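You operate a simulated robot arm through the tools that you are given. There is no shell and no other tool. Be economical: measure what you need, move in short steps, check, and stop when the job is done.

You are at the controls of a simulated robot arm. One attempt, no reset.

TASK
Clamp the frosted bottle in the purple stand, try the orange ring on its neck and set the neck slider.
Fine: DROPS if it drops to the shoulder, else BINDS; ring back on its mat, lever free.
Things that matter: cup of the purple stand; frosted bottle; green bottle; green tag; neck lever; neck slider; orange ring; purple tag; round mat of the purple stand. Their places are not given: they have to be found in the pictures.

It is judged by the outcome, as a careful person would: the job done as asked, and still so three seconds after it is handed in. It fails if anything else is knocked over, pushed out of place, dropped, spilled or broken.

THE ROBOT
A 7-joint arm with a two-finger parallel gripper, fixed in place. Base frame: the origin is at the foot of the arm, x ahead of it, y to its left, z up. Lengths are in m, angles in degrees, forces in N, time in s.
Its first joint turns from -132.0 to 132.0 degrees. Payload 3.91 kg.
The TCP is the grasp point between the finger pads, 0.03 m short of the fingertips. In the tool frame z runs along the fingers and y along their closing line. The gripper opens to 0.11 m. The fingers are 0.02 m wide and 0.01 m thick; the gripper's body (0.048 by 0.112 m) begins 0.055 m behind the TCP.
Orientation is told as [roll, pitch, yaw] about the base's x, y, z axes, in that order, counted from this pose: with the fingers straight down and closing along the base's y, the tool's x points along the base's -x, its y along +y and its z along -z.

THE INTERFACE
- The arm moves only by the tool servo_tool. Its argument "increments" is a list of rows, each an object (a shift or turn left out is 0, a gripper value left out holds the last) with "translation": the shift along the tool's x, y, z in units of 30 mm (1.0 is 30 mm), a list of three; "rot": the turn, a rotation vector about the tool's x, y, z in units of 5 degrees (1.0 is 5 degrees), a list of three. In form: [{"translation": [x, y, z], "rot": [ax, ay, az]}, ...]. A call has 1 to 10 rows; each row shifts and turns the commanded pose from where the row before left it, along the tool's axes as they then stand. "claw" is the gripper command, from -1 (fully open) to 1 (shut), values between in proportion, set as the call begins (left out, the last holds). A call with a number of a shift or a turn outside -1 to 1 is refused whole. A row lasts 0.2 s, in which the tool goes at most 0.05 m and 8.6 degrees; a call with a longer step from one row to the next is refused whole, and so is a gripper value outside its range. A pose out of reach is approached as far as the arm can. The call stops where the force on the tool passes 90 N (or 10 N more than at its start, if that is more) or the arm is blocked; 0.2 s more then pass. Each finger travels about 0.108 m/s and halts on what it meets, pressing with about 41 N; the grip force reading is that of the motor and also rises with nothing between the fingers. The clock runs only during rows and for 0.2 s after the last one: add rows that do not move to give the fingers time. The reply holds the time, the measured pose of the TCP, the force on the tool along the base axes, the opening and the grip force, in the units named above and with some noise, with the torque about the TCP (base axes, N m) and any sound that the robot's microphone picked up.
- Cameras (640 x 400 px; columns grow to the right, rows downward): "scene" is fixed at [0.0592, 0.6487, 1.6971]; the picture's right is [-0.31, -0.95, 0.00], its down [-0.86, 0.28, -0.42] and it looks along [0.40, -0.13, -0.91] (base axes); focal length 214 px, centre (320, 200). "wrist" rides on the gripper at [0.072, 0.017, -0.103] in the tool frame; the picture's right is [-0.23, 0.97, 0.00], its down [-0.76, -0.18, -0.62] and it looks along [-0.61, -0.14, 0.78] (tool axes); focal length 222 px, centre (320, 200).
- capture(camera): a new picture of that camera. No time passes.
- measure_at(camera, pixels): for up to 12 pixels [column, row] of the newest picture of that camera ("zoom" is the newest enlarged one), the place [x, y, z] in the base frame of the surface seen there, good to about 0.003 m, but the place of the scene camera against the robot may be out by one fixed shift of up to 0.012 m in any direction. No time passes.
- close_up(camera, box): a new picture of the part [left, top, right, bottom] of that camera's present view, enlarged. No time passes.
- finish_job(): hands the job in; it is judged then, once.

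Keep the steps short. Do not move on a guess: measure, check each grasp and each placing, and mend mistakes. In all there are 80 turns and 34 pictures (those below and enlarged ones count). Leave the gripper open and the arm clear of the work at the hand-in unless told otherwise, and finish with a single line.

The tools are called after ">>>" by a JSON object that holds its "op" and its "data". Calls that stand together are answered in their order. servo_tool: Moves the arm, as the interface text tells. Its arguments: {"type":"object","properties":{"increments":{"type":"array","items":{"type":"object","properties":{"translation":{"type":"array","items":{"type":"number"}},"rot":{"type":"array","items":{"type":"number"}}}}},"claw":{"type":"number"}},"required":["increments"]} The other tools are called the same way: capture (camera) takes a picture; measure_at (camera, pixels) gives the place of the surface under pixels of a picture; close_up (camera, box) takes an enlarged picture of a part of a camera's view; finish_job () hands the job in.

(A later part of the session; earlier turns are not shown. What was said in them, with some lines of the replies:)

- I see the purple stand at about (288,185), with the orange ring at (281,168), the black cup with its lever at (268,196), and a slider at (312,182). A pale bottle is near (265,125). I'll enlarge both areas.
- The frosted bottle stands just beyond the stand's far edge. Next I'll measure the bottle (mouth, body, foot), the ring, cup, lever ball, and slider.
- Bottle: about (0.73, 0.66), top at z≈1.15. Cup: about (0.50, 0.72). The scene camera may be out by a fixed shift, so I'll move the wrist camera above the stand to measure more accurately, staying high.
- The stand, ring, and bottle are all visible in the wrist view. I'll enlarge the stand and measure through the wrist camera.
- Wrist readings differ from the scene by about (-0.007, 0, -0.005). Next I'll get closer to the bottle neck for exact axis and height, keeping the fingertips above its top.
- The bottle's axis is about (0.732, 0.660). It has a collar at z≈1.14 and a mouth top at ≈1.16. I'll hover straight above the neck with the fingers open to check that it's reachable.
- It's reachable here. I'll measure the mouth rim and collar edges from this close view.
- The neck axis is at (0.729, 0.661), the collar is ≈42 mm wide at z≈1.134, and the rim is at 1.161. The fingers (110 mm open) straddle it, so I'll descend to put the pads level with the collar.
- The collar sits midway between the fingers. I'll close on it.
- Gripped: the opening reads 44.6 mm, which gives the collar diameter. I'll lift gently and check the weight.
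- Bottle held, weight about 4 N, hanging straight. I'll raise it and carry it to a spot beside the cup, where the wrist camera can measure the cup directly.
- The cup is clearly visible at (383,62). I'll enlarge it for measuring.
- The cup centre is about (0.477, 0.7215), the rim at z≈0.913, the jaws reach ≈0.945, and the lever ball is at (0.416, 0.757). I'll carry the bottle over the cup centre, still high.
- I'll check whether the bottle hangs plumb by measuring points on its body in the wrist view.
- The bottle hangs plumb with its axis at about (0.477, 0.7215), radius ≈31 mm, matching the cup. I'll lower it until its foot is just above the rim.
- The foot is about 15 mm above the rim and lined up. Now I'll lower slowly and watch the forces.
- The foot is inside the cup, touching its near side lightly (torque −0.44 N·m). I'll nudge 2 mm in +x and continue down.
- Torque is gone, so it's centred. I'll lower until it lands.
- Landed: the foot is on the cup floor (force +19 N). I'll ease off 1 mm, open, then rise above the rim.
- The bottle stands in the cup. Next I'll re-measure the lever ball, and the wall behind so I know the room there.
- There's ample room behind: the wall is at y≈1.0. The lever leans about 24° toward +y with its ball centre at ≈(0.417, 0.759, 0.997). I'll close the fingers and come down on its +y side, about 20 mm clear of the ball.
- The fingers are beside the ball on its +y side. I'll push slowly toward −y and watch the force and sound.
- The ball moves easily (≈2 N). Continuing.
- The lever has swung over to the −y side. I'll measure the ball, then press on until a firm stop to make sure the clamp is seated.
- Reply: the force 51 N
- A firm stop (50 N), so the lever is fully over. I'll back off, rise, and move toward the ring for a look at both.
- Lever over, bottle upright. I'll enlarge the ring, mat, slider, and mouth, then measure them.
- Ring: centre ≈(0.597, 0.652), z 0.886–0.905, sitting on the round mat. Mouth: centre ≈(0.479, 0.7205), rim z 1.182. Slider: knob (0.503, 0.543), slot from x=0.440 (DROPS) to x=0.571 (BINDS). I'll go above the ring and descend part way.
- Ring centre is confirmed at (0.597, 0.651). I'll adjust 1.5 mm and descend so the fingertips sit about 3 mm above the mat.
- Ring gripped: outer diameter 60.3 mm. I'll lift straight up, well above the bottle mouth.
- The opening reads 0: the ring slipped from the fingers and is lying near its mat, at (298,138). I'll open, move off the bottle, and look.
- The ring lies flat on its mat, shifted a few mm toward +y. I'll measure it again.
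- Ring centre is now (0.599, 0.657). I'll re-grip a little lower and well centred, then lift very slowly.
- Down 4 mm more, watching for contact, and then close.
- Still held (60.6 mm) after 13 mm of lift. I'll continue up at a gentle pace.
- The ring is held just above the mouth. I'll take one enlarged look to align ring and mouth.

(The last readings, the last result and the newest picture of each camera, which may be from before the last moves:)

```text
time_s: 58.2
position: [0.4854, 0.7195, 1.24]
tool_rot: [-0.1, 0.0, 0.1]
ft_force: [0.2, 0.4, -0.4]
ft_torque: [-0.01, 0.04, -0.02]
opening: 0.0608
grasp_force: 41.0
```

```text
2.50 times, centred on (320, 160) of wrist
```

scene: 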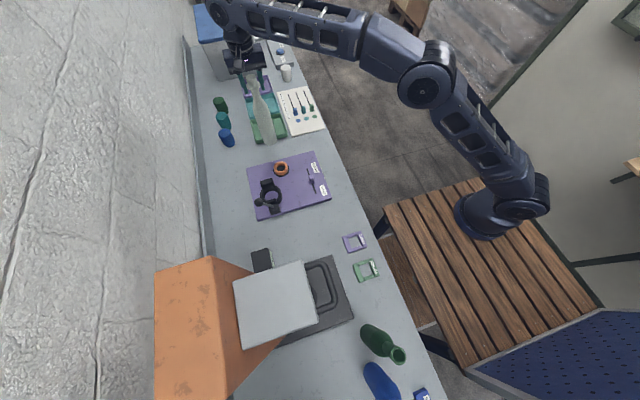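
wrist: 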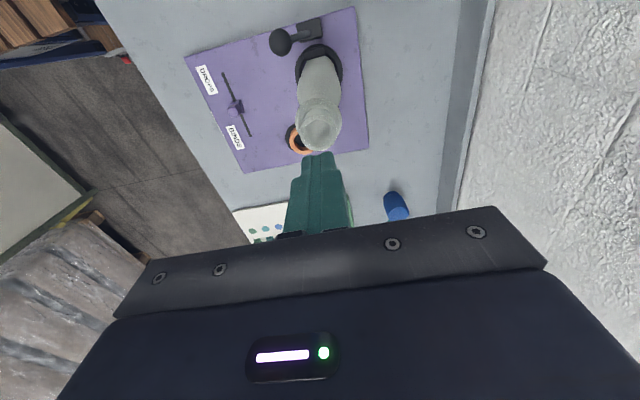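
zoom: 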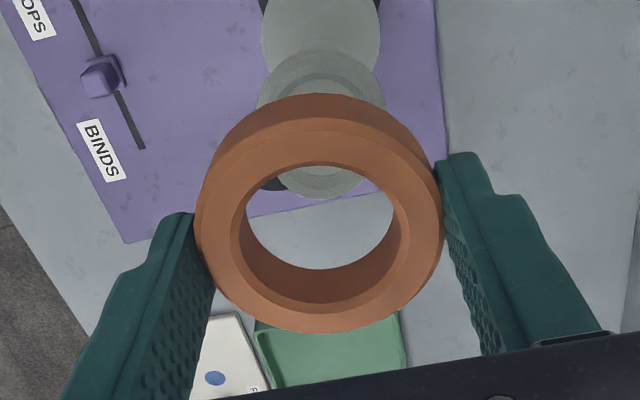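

>>> {"op": "measure_at", "data": {"camera": "zoom", "pixels": [[215, 230], [420, 225], [322, 150], [320, 310], [250, 290], [395, 280], [232, 220], [410, 215], [325, 185], [325, 194], [320, 95], [350, 180]]}}

```text
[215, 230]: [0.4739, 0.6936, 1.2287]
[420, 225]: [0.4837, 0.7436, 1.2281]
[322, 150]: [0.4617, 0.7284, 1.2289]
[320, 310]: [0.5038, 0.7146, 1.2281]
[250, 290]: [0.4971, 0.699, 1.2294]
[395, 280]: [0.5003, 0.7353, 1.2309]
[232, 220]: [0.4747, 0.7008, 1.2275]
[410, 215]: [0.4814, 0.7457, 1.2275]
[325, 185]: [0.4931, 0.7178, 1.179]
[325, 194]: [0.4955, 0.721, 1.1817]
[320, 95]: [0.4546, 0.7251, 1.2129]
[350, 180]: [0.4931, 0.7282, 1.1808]
```

Ring centre ≈(0.483, 0.719), mouth ≈(0.480, 0.7205). I'll shift 3 mm in −x and 1 mm in +y, then descend over the mouth slowly.

>>> {"op": "servo_tool", "data": {"increments": [{"translation": [0.1, 0.04, 0]}, {"translation": [0, 0, 0.2]}, {"translation": [0, 0, 0.25]}, {"translation": [0, 0, 0.25]}, {"translation": [0, 0, 0.25]}, {"translation": [0, 0, 0.2]}, {}]}}

```text
time_s: 59.8
position: [0.4815, 0.7219, 1.205]
tool_rot: [0.0, 0.0, -0.1]
ft_force: [0.0, 0.3, -0.7]
ft_torque: [0.01, 0.02, 0.02]
opening: 0.0603
grasp_force: 41.2
```

The ring has passed over the rim with no contact. Going on in small steps.

>>> {"op": "servo_tool", "data": {"increments": [{"translation": [0, 0, 0.1]}, {"translation": [0, 0, 0.1]}, {"translation": [0, 0, 0.1]}, {}]}}

```text
time_s: 60.8
position: [0.4804, 0.7229, 1.1959]
tool_rot: [0.0, 0.1, 0.0]
ft_force: [0.1, -1.0, -0.2]
ft_torque: [0.03, 0.0, 0.02]
opening: 0.0606
grasp_force: 40.9
```

>>> {"op": "servo_tool", "data": {"increments": [{"translation": [0, 0, 0.08]}, {"translation": [0, 0, 0.08]}, {}]}}

>>> {"op": "servo_tool", "data": {"increments": [{"translation": [0, 0, 0.08]}, {}]}}

```text
time_s: 61.6
position: [0.4804, 0.7223, 1.1923]
tool_rot: [0.0, 0.1, 0.0]
ft_force: [-0.2, -0.1, -0.8]
ft_torque: [0.0, -0.01, 0.02]
opening: 0.0607
grasp_force: 40.6
```

```text
time_s: 62.2
position: [0.4809, 0.7209, 1.1905]
tool_rot: [0.0, 0.1, -0.1]
ft_force: [0.9, -0.4, -0.4]
ft_torque: [0.0, -0.03, -0.01]
opening: 0.0605
grasp_force: 40.8
```

>>> {"op": "servo_tool", "data": {"increments": [{"translation": [0, 0, 0.08]}, {"translation": [0, 0, 0.05]}, {}]}}

>>> {"op": "servo_tool", "data": {"increments": [{"translation": [0, 0, 0.05]}, {"translation": [0, 0, 0.05]}, {}]}}

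```text
time_s: 63.0
position: [0.4794, 0.7201, 1.1893]
tool_rot: [0.3, -0.1, 0.1]
ft_force: [1.7, 1.4, 48.1]
ft_torque: [-0.56, -0.07, 0.01]
opening: 0.0607
grasp_force: 40.3
```

```text
time_s: 63.8
position: [0.48, 0.7205, 1.1877]
tool_rot: [0.3, -0.1, 0.0]
ft_force: [1.4, 1.8, 69.8]
ft_torque: [-0.32, 0.03, 0.01]
opening: 0.0606
grasp_force: 41.0
```

The ring stops hard at TCP z≈1.189, meaning its bottom is on the collar top (≈1.158), and it won't pass even with 70 N. Its bore is ≈38 mm against the 44.5 mm collar, so it BINDS. I'll ease off and lift it clear gently.

>>> {"op": "servo_tool", "data": {"increments": [{"translation": [0, 0, -0.1]}, {"translation": [0, 0, -0.15]}, {"translation": [0, 0, -0.3]}, {"translation": [0, 0, -0.4]}, {"translation": [0, 0, -0.4]}, {"translation": [0, 0, -0.4]}, {"translation": [0, 0, -0.4]}, {}]}}

```text
time_s: 65.6
position: [0.4815, 0.7216, 1.2476]
tool_rot: [0.0, 0.1, 0.0]
ft_force: [-0.3, -0.8, -1.3]
ft_torque: [-0.03, -0.02, 0.0]
opening: 0.0602
grasp_force: 41.0
```

The ring is still held and clear of the rim. I'll carry it back over the mat and descend gently.

>>> {"op": "servo_tool", "data": {"increments": [{"translation": [-0.3, -0.15, 0]}, {"translation": [-0.5, -0.3, 0]}, {"translation": [-0.6, -0.35, 0]}, {"translation": [-0.6, -0.35, 0]}, {"translation": [-0.6, -0.35, 0]}, {"translation": [-0.6, -0.35, 0]}, {"translation": [-0.4, -0.25, 0]}, {"translation": [-0.3, -0.18, 0]}, {"translation": [0, 0, 0.3]}, {"translation": [0, 0, 0.5]}]}}

>>> {"op": "servo_tool", "data": {"increments": [{"translation": [0, 0, 0.6]}, {"translation": [0, 0, 0.6]}, {"translation": [0, 0, 0.6]}, {"translation": [0, 0, 0.6]}, {"translation": [0, 0, 0.6]}, {"translation": [0, 0, 0.6]}, {"translation": [0, 0, 0.6]}, {"translation": [0, 0, 0.6]}, {"translation": [0, 0, 0.6]}, {"translation": [0, 0, 0.4]}]}}

```text
time_s: 67.8
position: [0.5976, 0.6526, 1.2217]
tool_rot: [0.0, 0.0, 0.1]
ft_force: [-0.8, 0.2, -0.3]
ft_torque: [0.01, -0.01, 0.04]
opening: 0.0607
grasp_force: 41.2
```

```text
time_s: 70.0
position: [0.5967, 0.6524, 1.0481]
tool_rot: [0.0, 0.0, 0.0]
ft_force: [0.2, -0.4, 0.4]
ft_torque: [0.03, 0.05, -0.04]
opening: 0.0607
grasp_force: 41.3
```

>>> {"op": "servo_tool", "data": {"increments": [{"translation": [-0.06, 0.02, 0.5]}, {"translation": [0, 0, 0.6]}, {"translation": [0, 0, 0.6]}, {"translation": [0, 0, 0.6]}, {"translation": [0, 0, 0.6]}, {"translation": [0, 0, 0.5]}, {"translation": [0, 0, 0.3]}, {"translation": [0, 0, 0.2]}, {}]}}

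>>> {"op": "close_up", "data": {"camera": "wrist", "box": [240, 80, 400, 240]}}

```text
time_s: 72.0
position: [0.5995, 0.6536, 0.9299]
tool_rot: [0.0, 0.1, -0.1]
ft_force: [0.2, -0.2, -0.5]
ft_torque: [-0.01, -0.01, 0.03]
opening: 0.0607
grasp_force: 40.7
```

```text
2.50 times, centred on (320, 160) of wrist
```

zoom: 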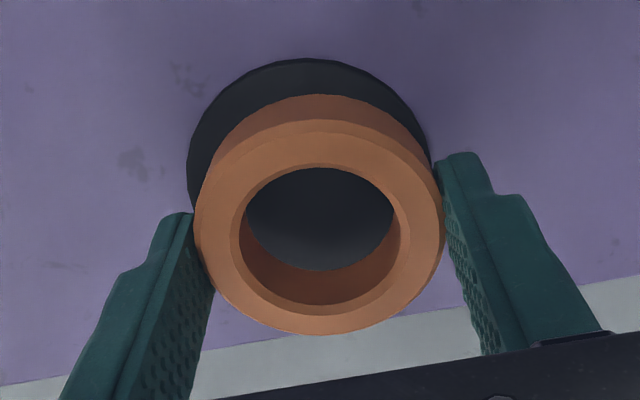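

The ring is nearly centred over the mat, about 2–3 mm too far toward +y. I'll correct that and lower to contact.

>>> {"op": "servo_tool", "data": {"increments": [{"translation": [0, -0.08, 0]}, {"translation": [0, 0, 0.15]}, {"translation": [0, 0, 0.15]}, {"translation": [0, 0, 0.06]}, {}]}}

```text
time_s: 73.2
position: [0.5993, 0.6516, 0.9208]
tool_rot: [0.0, 0.0, 0.0]
ft_force: [0.5, -0.7, -0.8]
ft_torque: [0.01, -0.01, -0.01]
opening: 0.0607
grasp_force: 40.6
```

>>> {"op": "servo_tool", "data": {"increments": [{"translation": [0, 0, 0.08]}, {"translation": [0, 0, 0.05]}, {}]}}

```text
time_s: 74.0
position: [0.6006, 0.6526, 0.9164]
tool_rot: [0.0, -0.1, 0.0]
ft_force: [0.5, 0.5, 1.7]
ft_torque: [0.02, 0.03, -0.01]
opening: 0.0608
grasp_force: 41.1
```

The ring has just touched the mat (1.7 N). I'll open, rise straight up, then check it from above while moving away in −y.

>>> {"op": "servo_tool", "data": {"increments": [{}, {}, {}], "claw": -1}}

>>> {"op": "servo_tool", "data": {"increments": [{"translation": [0, 0, -0.5]}, {"translation": [0, 0, -1]}, {"translation": [0, 0, -1]}, {"translation": [0, 0, -1]}, {"translation": [0, 0, -1]}, {"translation": [0, 0, -1]}, {"translation": [0, -1, -0.3]}, {"translation": [0, -1, 0]}, {"translation": [0, -1, 0]}, {"translation": [0.5, -0.7, 0]}]}}

>>> {"op": "servo_tool", "data": {"increments": [{"translation": [1, 0, 0]}, {"translation": [1, 0, 0]}, {"translation": [1, 0, 0]}, {"translation": [1, 0, 0]}, {}], "claw": 1}}

>>> {"op": "capture", "data": {"camera": "wrist"}}

```text
time_s: 74.8
position: [0.5998, 0.6529, 0.9159]
tool_rot: [0.0, 0.0, 0.0]
ft_force: [0.2, -0.2, 0.5]
ft_torque: [0.01, -0.02, 0.01]
opening: 0.1101
grasp_force: 0.1
```

```text
time_s: 77.0
position: [0.5857, 0.5413, 1.0924]
tool_rot: [0.0, 0.1, 0.0]
ft_force: [0.8, 0.3, -0.5]
ft_torque: [-0.02, -0.02, -0.02]
opening: 0.1101
grasp_force: 0.0
```

```text
time_s: 78.2
position: [0.4641, 0.5393, 1.0902]
tool_rot: [0.0, 0.1, 0.0]
ft_force: [-0.2, -0.5, 0.0]
ft_torque: [0.01, -0.02, -0.02]
opening: 0.0
grasp_force: 37.6
```

```text
3 pictures are left
```

wrist: 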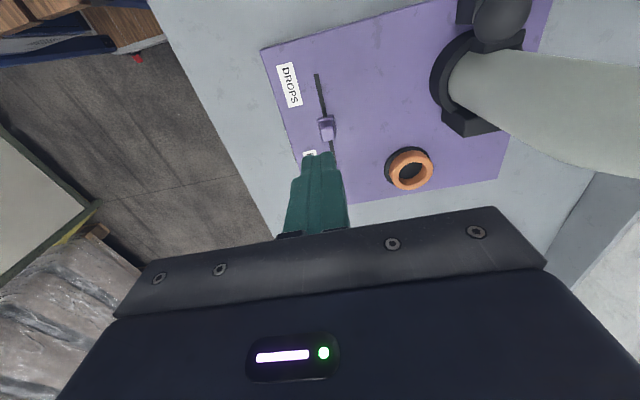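

The ring is back on the mat. I'll measure the knob and ring from this view.

>>> {"op": "measure_at", "data": {"camera": "wrist", "pixels": [[326, 120], [326, 127], [326, 134], [319, 128], [333, 128], [318, 76], [391, 170], [430, 168], [408, 155], [411, 187], [388, 165], [480, 18]]}}

```text
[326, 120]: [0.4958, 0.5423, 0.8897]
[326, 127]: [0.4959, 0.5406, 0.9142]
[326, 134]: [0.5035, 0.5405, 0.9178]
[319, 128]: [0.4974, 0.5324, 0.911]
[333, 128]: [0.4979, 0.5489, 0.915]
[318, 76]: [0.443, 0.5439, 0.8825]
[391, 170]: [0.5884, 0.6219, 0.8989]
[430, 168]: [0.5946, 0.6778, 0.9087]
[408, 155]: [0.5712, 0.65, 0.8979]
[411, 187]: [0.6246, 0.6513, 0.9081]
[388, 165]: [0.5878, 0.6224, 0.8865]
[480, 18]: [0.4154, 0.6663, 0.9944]
```

Knob: near face x≈0.495, y≈0.541, top 0.917. I'll lower the closed fingers on its near side, tips at z≈0.895.

>>> {"op": "servo_tool", "data": {"increments": [{"translation": [0, 0.05, 1]}, {"translation": [0, 0, 1]}, {"translation": [0, 0, 1]}, {"translation": [0, 0, 1]}, {"translation": [0, 0, 0.9]}, {"translation": [0, 0, 0.6]}, {}]}}

>>> {"op": "servo_tool", "data": {"increments": [{"translation": [-0.3, 0, 0]}, {"translation": [-0.3, 0, 0]}, {"translation": [-0.3, 0, 0]}, {"translation": [-0.3, 0, 0]}, {"translation": [-0.3, 0, 0]}]}}

```text
time_s: 79.8
position: [0.4644, 0.5407, 0.9263]
tool_rot: [0.1, 0.0, 0.1]
ft_force: [-0.5, -0.7, 0.1]
ft_torque: [-0.04, -0.01, 0.04]
opening: 0.0
grasp_force: 37.2
```

```text
time_s: 81.0
position: [0.5105, 0.542, 0.9261]
tool_rot: [-0.1, 0.0, 0.0]
ft_force: [0.2, 0.7, -0.4]
ft_torque: [-0.01, -0.03, -0.02]
opening: 0.0002
grasp_force: 37.4
```

>>> {"op": "servo_tool", "data": {"increments": [{"translation": [-0.2, 0, 0]}, {"translation": [-0.2, 0, 0]}, {"translation": [-0.2, 0, 0]}, {"translation": [-0.2, 0, 0]}, {}]}}

>>> {"op": "servo_tool", "data": {"increments": [{"translation": [-0.1, 0, 0]}, {"translation": [-0.1, 0, 0]}, {}]}}

```text
time_s: 82.2
position: [0.5337, 0.5418, 0.9262]
tool_rot: [0.0, 0.0, 0.0]
ft_force: [0.0, 0.1, 0.3]
ft_torque: [-0.02, -0.03, 0.02]
opening: 0.0002
grasp_force: 37.4
```

```text
time_s: 83.0
position: [0.5399, 0.5402, 0.9254]
tool_rot: [0.0, 0.1, 0.0]
ft_force: [-0.3, 0.1, 0.1]
ft_torque: [0.0, 0.01, -0.01]
opening: 0.0
grasp_force: 37.6
```

>>> {"op": "servo_tool", "data": {"increments": [{"translation": [-0.1, 0, 0]}, {"translation": [-0.1, 0, 0]}, {}]}}

>>> {"op": "measure_at", "data": {"camera": "wrist", "pixels": [[326, 127]]}}

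```text
time_s: 83.8
position: [0.5455, 0.5406, 0.9264]
tool_rot: [0.0, 0.1, 0.1]
ft_force: [-3.5, -1.1, -0.7]
ft_torque: [0.0, 0.05, -0.04]
opening: 0.0
grasp_force: 37.5
```

```text
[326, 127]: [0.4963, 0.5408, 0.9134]
```

>>> {"op": "servo_tool", "data": {"increments": [{"translation": [-0.06, 0, 0]}, {}]}}

```text
time_s: 84.4
position: [0.5465, 0.5406, 0.9269]
tool_rot: [0.0, 0.0, 0.0]
ft_force: [-16.4, -2.4, 3.9]
ft_torque: [-0.19, 0.27, -0.04]
opening: 0.0
grasp_force: 37.0
```

The slider has hit its end stop at BINDS (16 N). I'll back off and rise. The end state asks for "lever free", so with the trial done I'll then swing the clamp lever back to its free side and leave the bottle standing in the cup.

>>> {"op": "servo_tool", "data": {"increments": [{"translation": [0.5, 0, 0]}, {"translation": [0, 0, -1]}, {"translation": [0, 0, -1]}, {"translation": [0, 0, -1]}, {"translation": [0, 0, -1]}, {"translation": [0, 0, -1]}, {"translation": [0, 0, -1]}, {"translation": [0.6, 0, -1]}, {"translation": [1, 0, -1]}, {"translation": [1, 0, 0]}]}}

>>> {"op": "servo_tool", "data": {"increments": [{"translation": [1, 0, 0]}, {"translation": [0.5, 0.5, 0]}, {"translation": [0, 0.9, 0]}, {"translation": [0, 0.9, 0]}, {"translation": [0, 0.7, 0]}, {}]}}

>>> {"op": "capture", "data": {"camera": "wrist"}}

```text
time_s: 86.6
position: [0.4542, 0.5423, 1.1647]
tool_rot: [0.0, 0.1, 0.1]
ft_force: [0.0, 0.2, -0.3]
ft_torque: [-0.01, 0.03, 0.0]
opening: 0.0
grasp_force: 37.2
```

```text
time_s: 88.0
position: [0.4089, 0.6342, 1.165]
tool_rot: [0.1, 0.0, 0.0]
ft_force: [-0.4, 0.2, 0.1]
ft_torque: [-0.01, 0.01, -0.01]
opening: 0.0
grasp_force: 37.7
```

```text
2 pictures are left
```

wrist: 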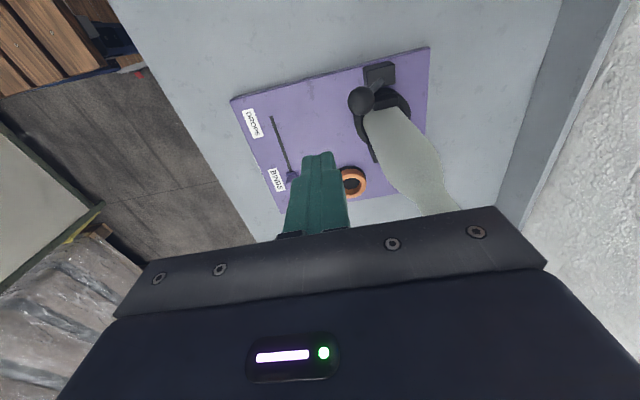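

The slider knob is at the BINDS end and the ring is on its mat. I'll measure the lever ball and the jaws.

>>> {"op": "measure_at", "data": {"camera": "wrist", "pixels": [[361, 100], [351, 100], [370, 108], [292, 175], [358, 160], [374, 155], [350, 175], [354, 195], [379, 84], [400, 110], [384, 96], [376, 125]]}}

```text
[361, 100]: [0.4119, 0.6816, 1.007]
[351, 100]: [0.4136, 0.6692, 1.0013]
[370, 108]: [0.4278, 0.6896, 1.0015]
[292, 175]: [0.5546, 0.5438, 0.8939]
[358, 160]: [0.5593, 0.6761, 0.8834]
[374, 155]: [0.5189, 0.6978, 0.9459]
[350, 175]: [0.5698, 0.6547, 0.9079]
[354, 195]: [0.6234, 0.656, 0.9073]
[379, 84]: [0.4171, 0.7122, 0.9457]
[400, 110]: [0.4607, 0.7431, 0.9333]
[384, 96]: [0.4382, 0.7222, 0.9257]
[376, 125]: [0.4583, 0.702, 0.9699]
```

The ball is at about (0.416, 0.683, 0.997). The fingers are 24 mm short of it on the −y side, so I'll descend and push it back toward +y.

>>> {"op": "servo_tool", "data": {"increments": [{"translation": [0, 0, 1]}, {"translation": [0, 0, 1]}, {"translation": [0, 0, 1]}, {"translation": [0, 0, 1]}, {"translation": [0, 0, 0.7]}, {"translation": [0, 0, 0.4]}, {}]}}

>>> {"op": "servo_tool", "data": {"increments": [{"translation": [0, 0.3, 0]}, {"translation": [0, 0.3, 0]}, {"translation": [0, 0.3, 0]}, {"translation": [0, 0.3, 0]}, {"translation": [0, 0.3, 0]}]}}

>>> {"op": "servo_tool", "data": {"increments": [{"translation": [0, 0.3, 0]}, {"translation": [0, 0.3, 0]}, {"translation": [0, 0.3, 0]}, {"translation": [0, 0.3, 0]}, {}]}}

```text
time_s: 89.6
position: [0.4094, 0.6305, 1.0134]
tool_rot: [-0.1, 0.0, 0.0]
ft_force: [0.6, 0.2, 0.3]
ft_torque: [0.01, -0.03, 0.01]
opening: 0.0001
grasp_force: 37.2
```

```text
time_s: 90.8
position: [0.4091, 0.6787, 1.0127]
tool_rot: [0.0, -0.1, 0.1]
ft_force: [-0.5, -1.3, -0.7]
ft_torque: [0.03, -0.01, 0.03]
opening: 0.0
grasp_force: 37.2
```

```text
time_s: 92.0
position: [0.4112, 0.7127, 1.0137]
tool_rot: [-0.1, 0.0, 0.0]
ft_force: [0.3, 0.1, -0.1]
ft_torque: [0.0, 0.01, 0.01]
opening: 0.0
grasp_force: 37.5
```

>>> {"op": "servo_tool", "data": {"increments": [{"translation": [0, 0.2, 0]}, {"translation": [0, 0.2, 0]}, {"translation": [0, 0.15, 0]}, {}]}}

>>> {"op": "servo_tool", "data": {"increments": [{"translation": [0, 0.1, 0]}, {}]}}

```text
time_s: 93.0
position: [0.4088, 0.7286, 1.0114]
tool_rot: [-0.1, 0.0, 0.0]
ft_force: [0.5, -0.2, 0.0]
ft_torque: [0.0, -0.01, 0.02]
opening: 0.0002
grasp_force: 37.9
```

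```text
time_s: 93.6
position: [0.4089, 0.7312, 1.0119]
tool_rot: [0.1, 0.0, -0.1]
ft_force: [-0.1, 0.2, 0.4]
ft_torque: [0.01, -0.02, -0.03]
opening: 0.0
grasp_force: 37.7
```

The lever has gone over centre and rests on its own. I'll back off, rise, move clear toward the base, open, and take a final look.

>>> {"op": "servo_tool", "data": {"increments": [{"translation": [0, -0.6, 0]}, {"translation": [0.5, 0, -0.3]}, {"translation": [0.3, 0, -1]}, {"translation": [0, 0, -1]}, {"translation": [0, 0, -1]}, {"translation": [0, 0, -1]}, {"translation": [0, 0, -1]}, {"translation": [0, 0, -1]}, {"translation": [0, 0, -1]}, {"translation": [0, -1, -1]}]}}

>>> {"op": "servo_tool", "data": {"increments": [{"translation": [0, -1, -0.5]}, {"translation": [0, -1, 0]}, {"translation": [0, -1, 0]}, {"translation": [0, -0.5, 0]}, {}], "claw": -1}}

>>> {"op": "close_up", "data": {"camera": "scene", "box": [235, 130, 345, 220]}}

```text
time_s: 95.8
position: [0.3854, 0.6883, 1.2603]
tool_rot: [-0.1, 0.0, -0.1]
ft_force: [0.3, 0.7, -0.3]
ft_torque: [-0.04, 0.0, -0.04]
opening: 0.0
grasp_force: 38.1
```

```text
time_s: 97.0
position: [0.3855, 0.5794, 1.2768]
tool_rot: [0.0, 0.1, 0.0]
ft_force: [-0.1, 1.1, -0.6]
ft_torque: [0.01, 0.01, -0.03]
opening: 0.1098
grasp_force: 0.1
```

```text
4.44 times, centred on (290, 175) of scene
```

zoom: 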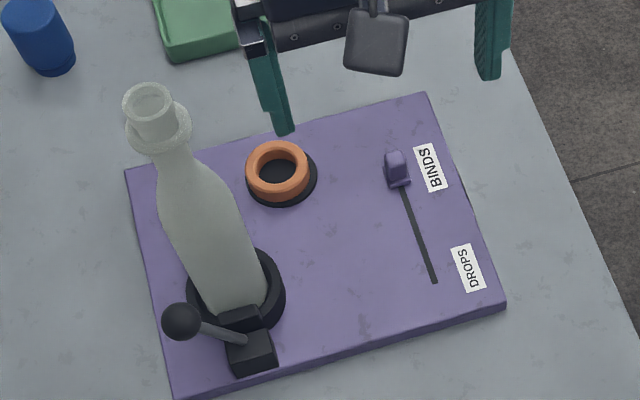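

The final picture shows the bottle upright in the cup, the ring on its round mat, the slider at BINDS, the lever back on its free side, and the gripper open and clear. Handing in.

>>> {"op": "finish_job", "data": {}}

```text
The job is handed in.
```

Handed in: the ring stopped on the bottle's collar even at 70 N, so the slider is at BINDS; the ring slipped once at first pickup but is back on its mat, and I read "lever free" as unclamped, so the lever is swung back and the bottle stands unclamped in the cup.
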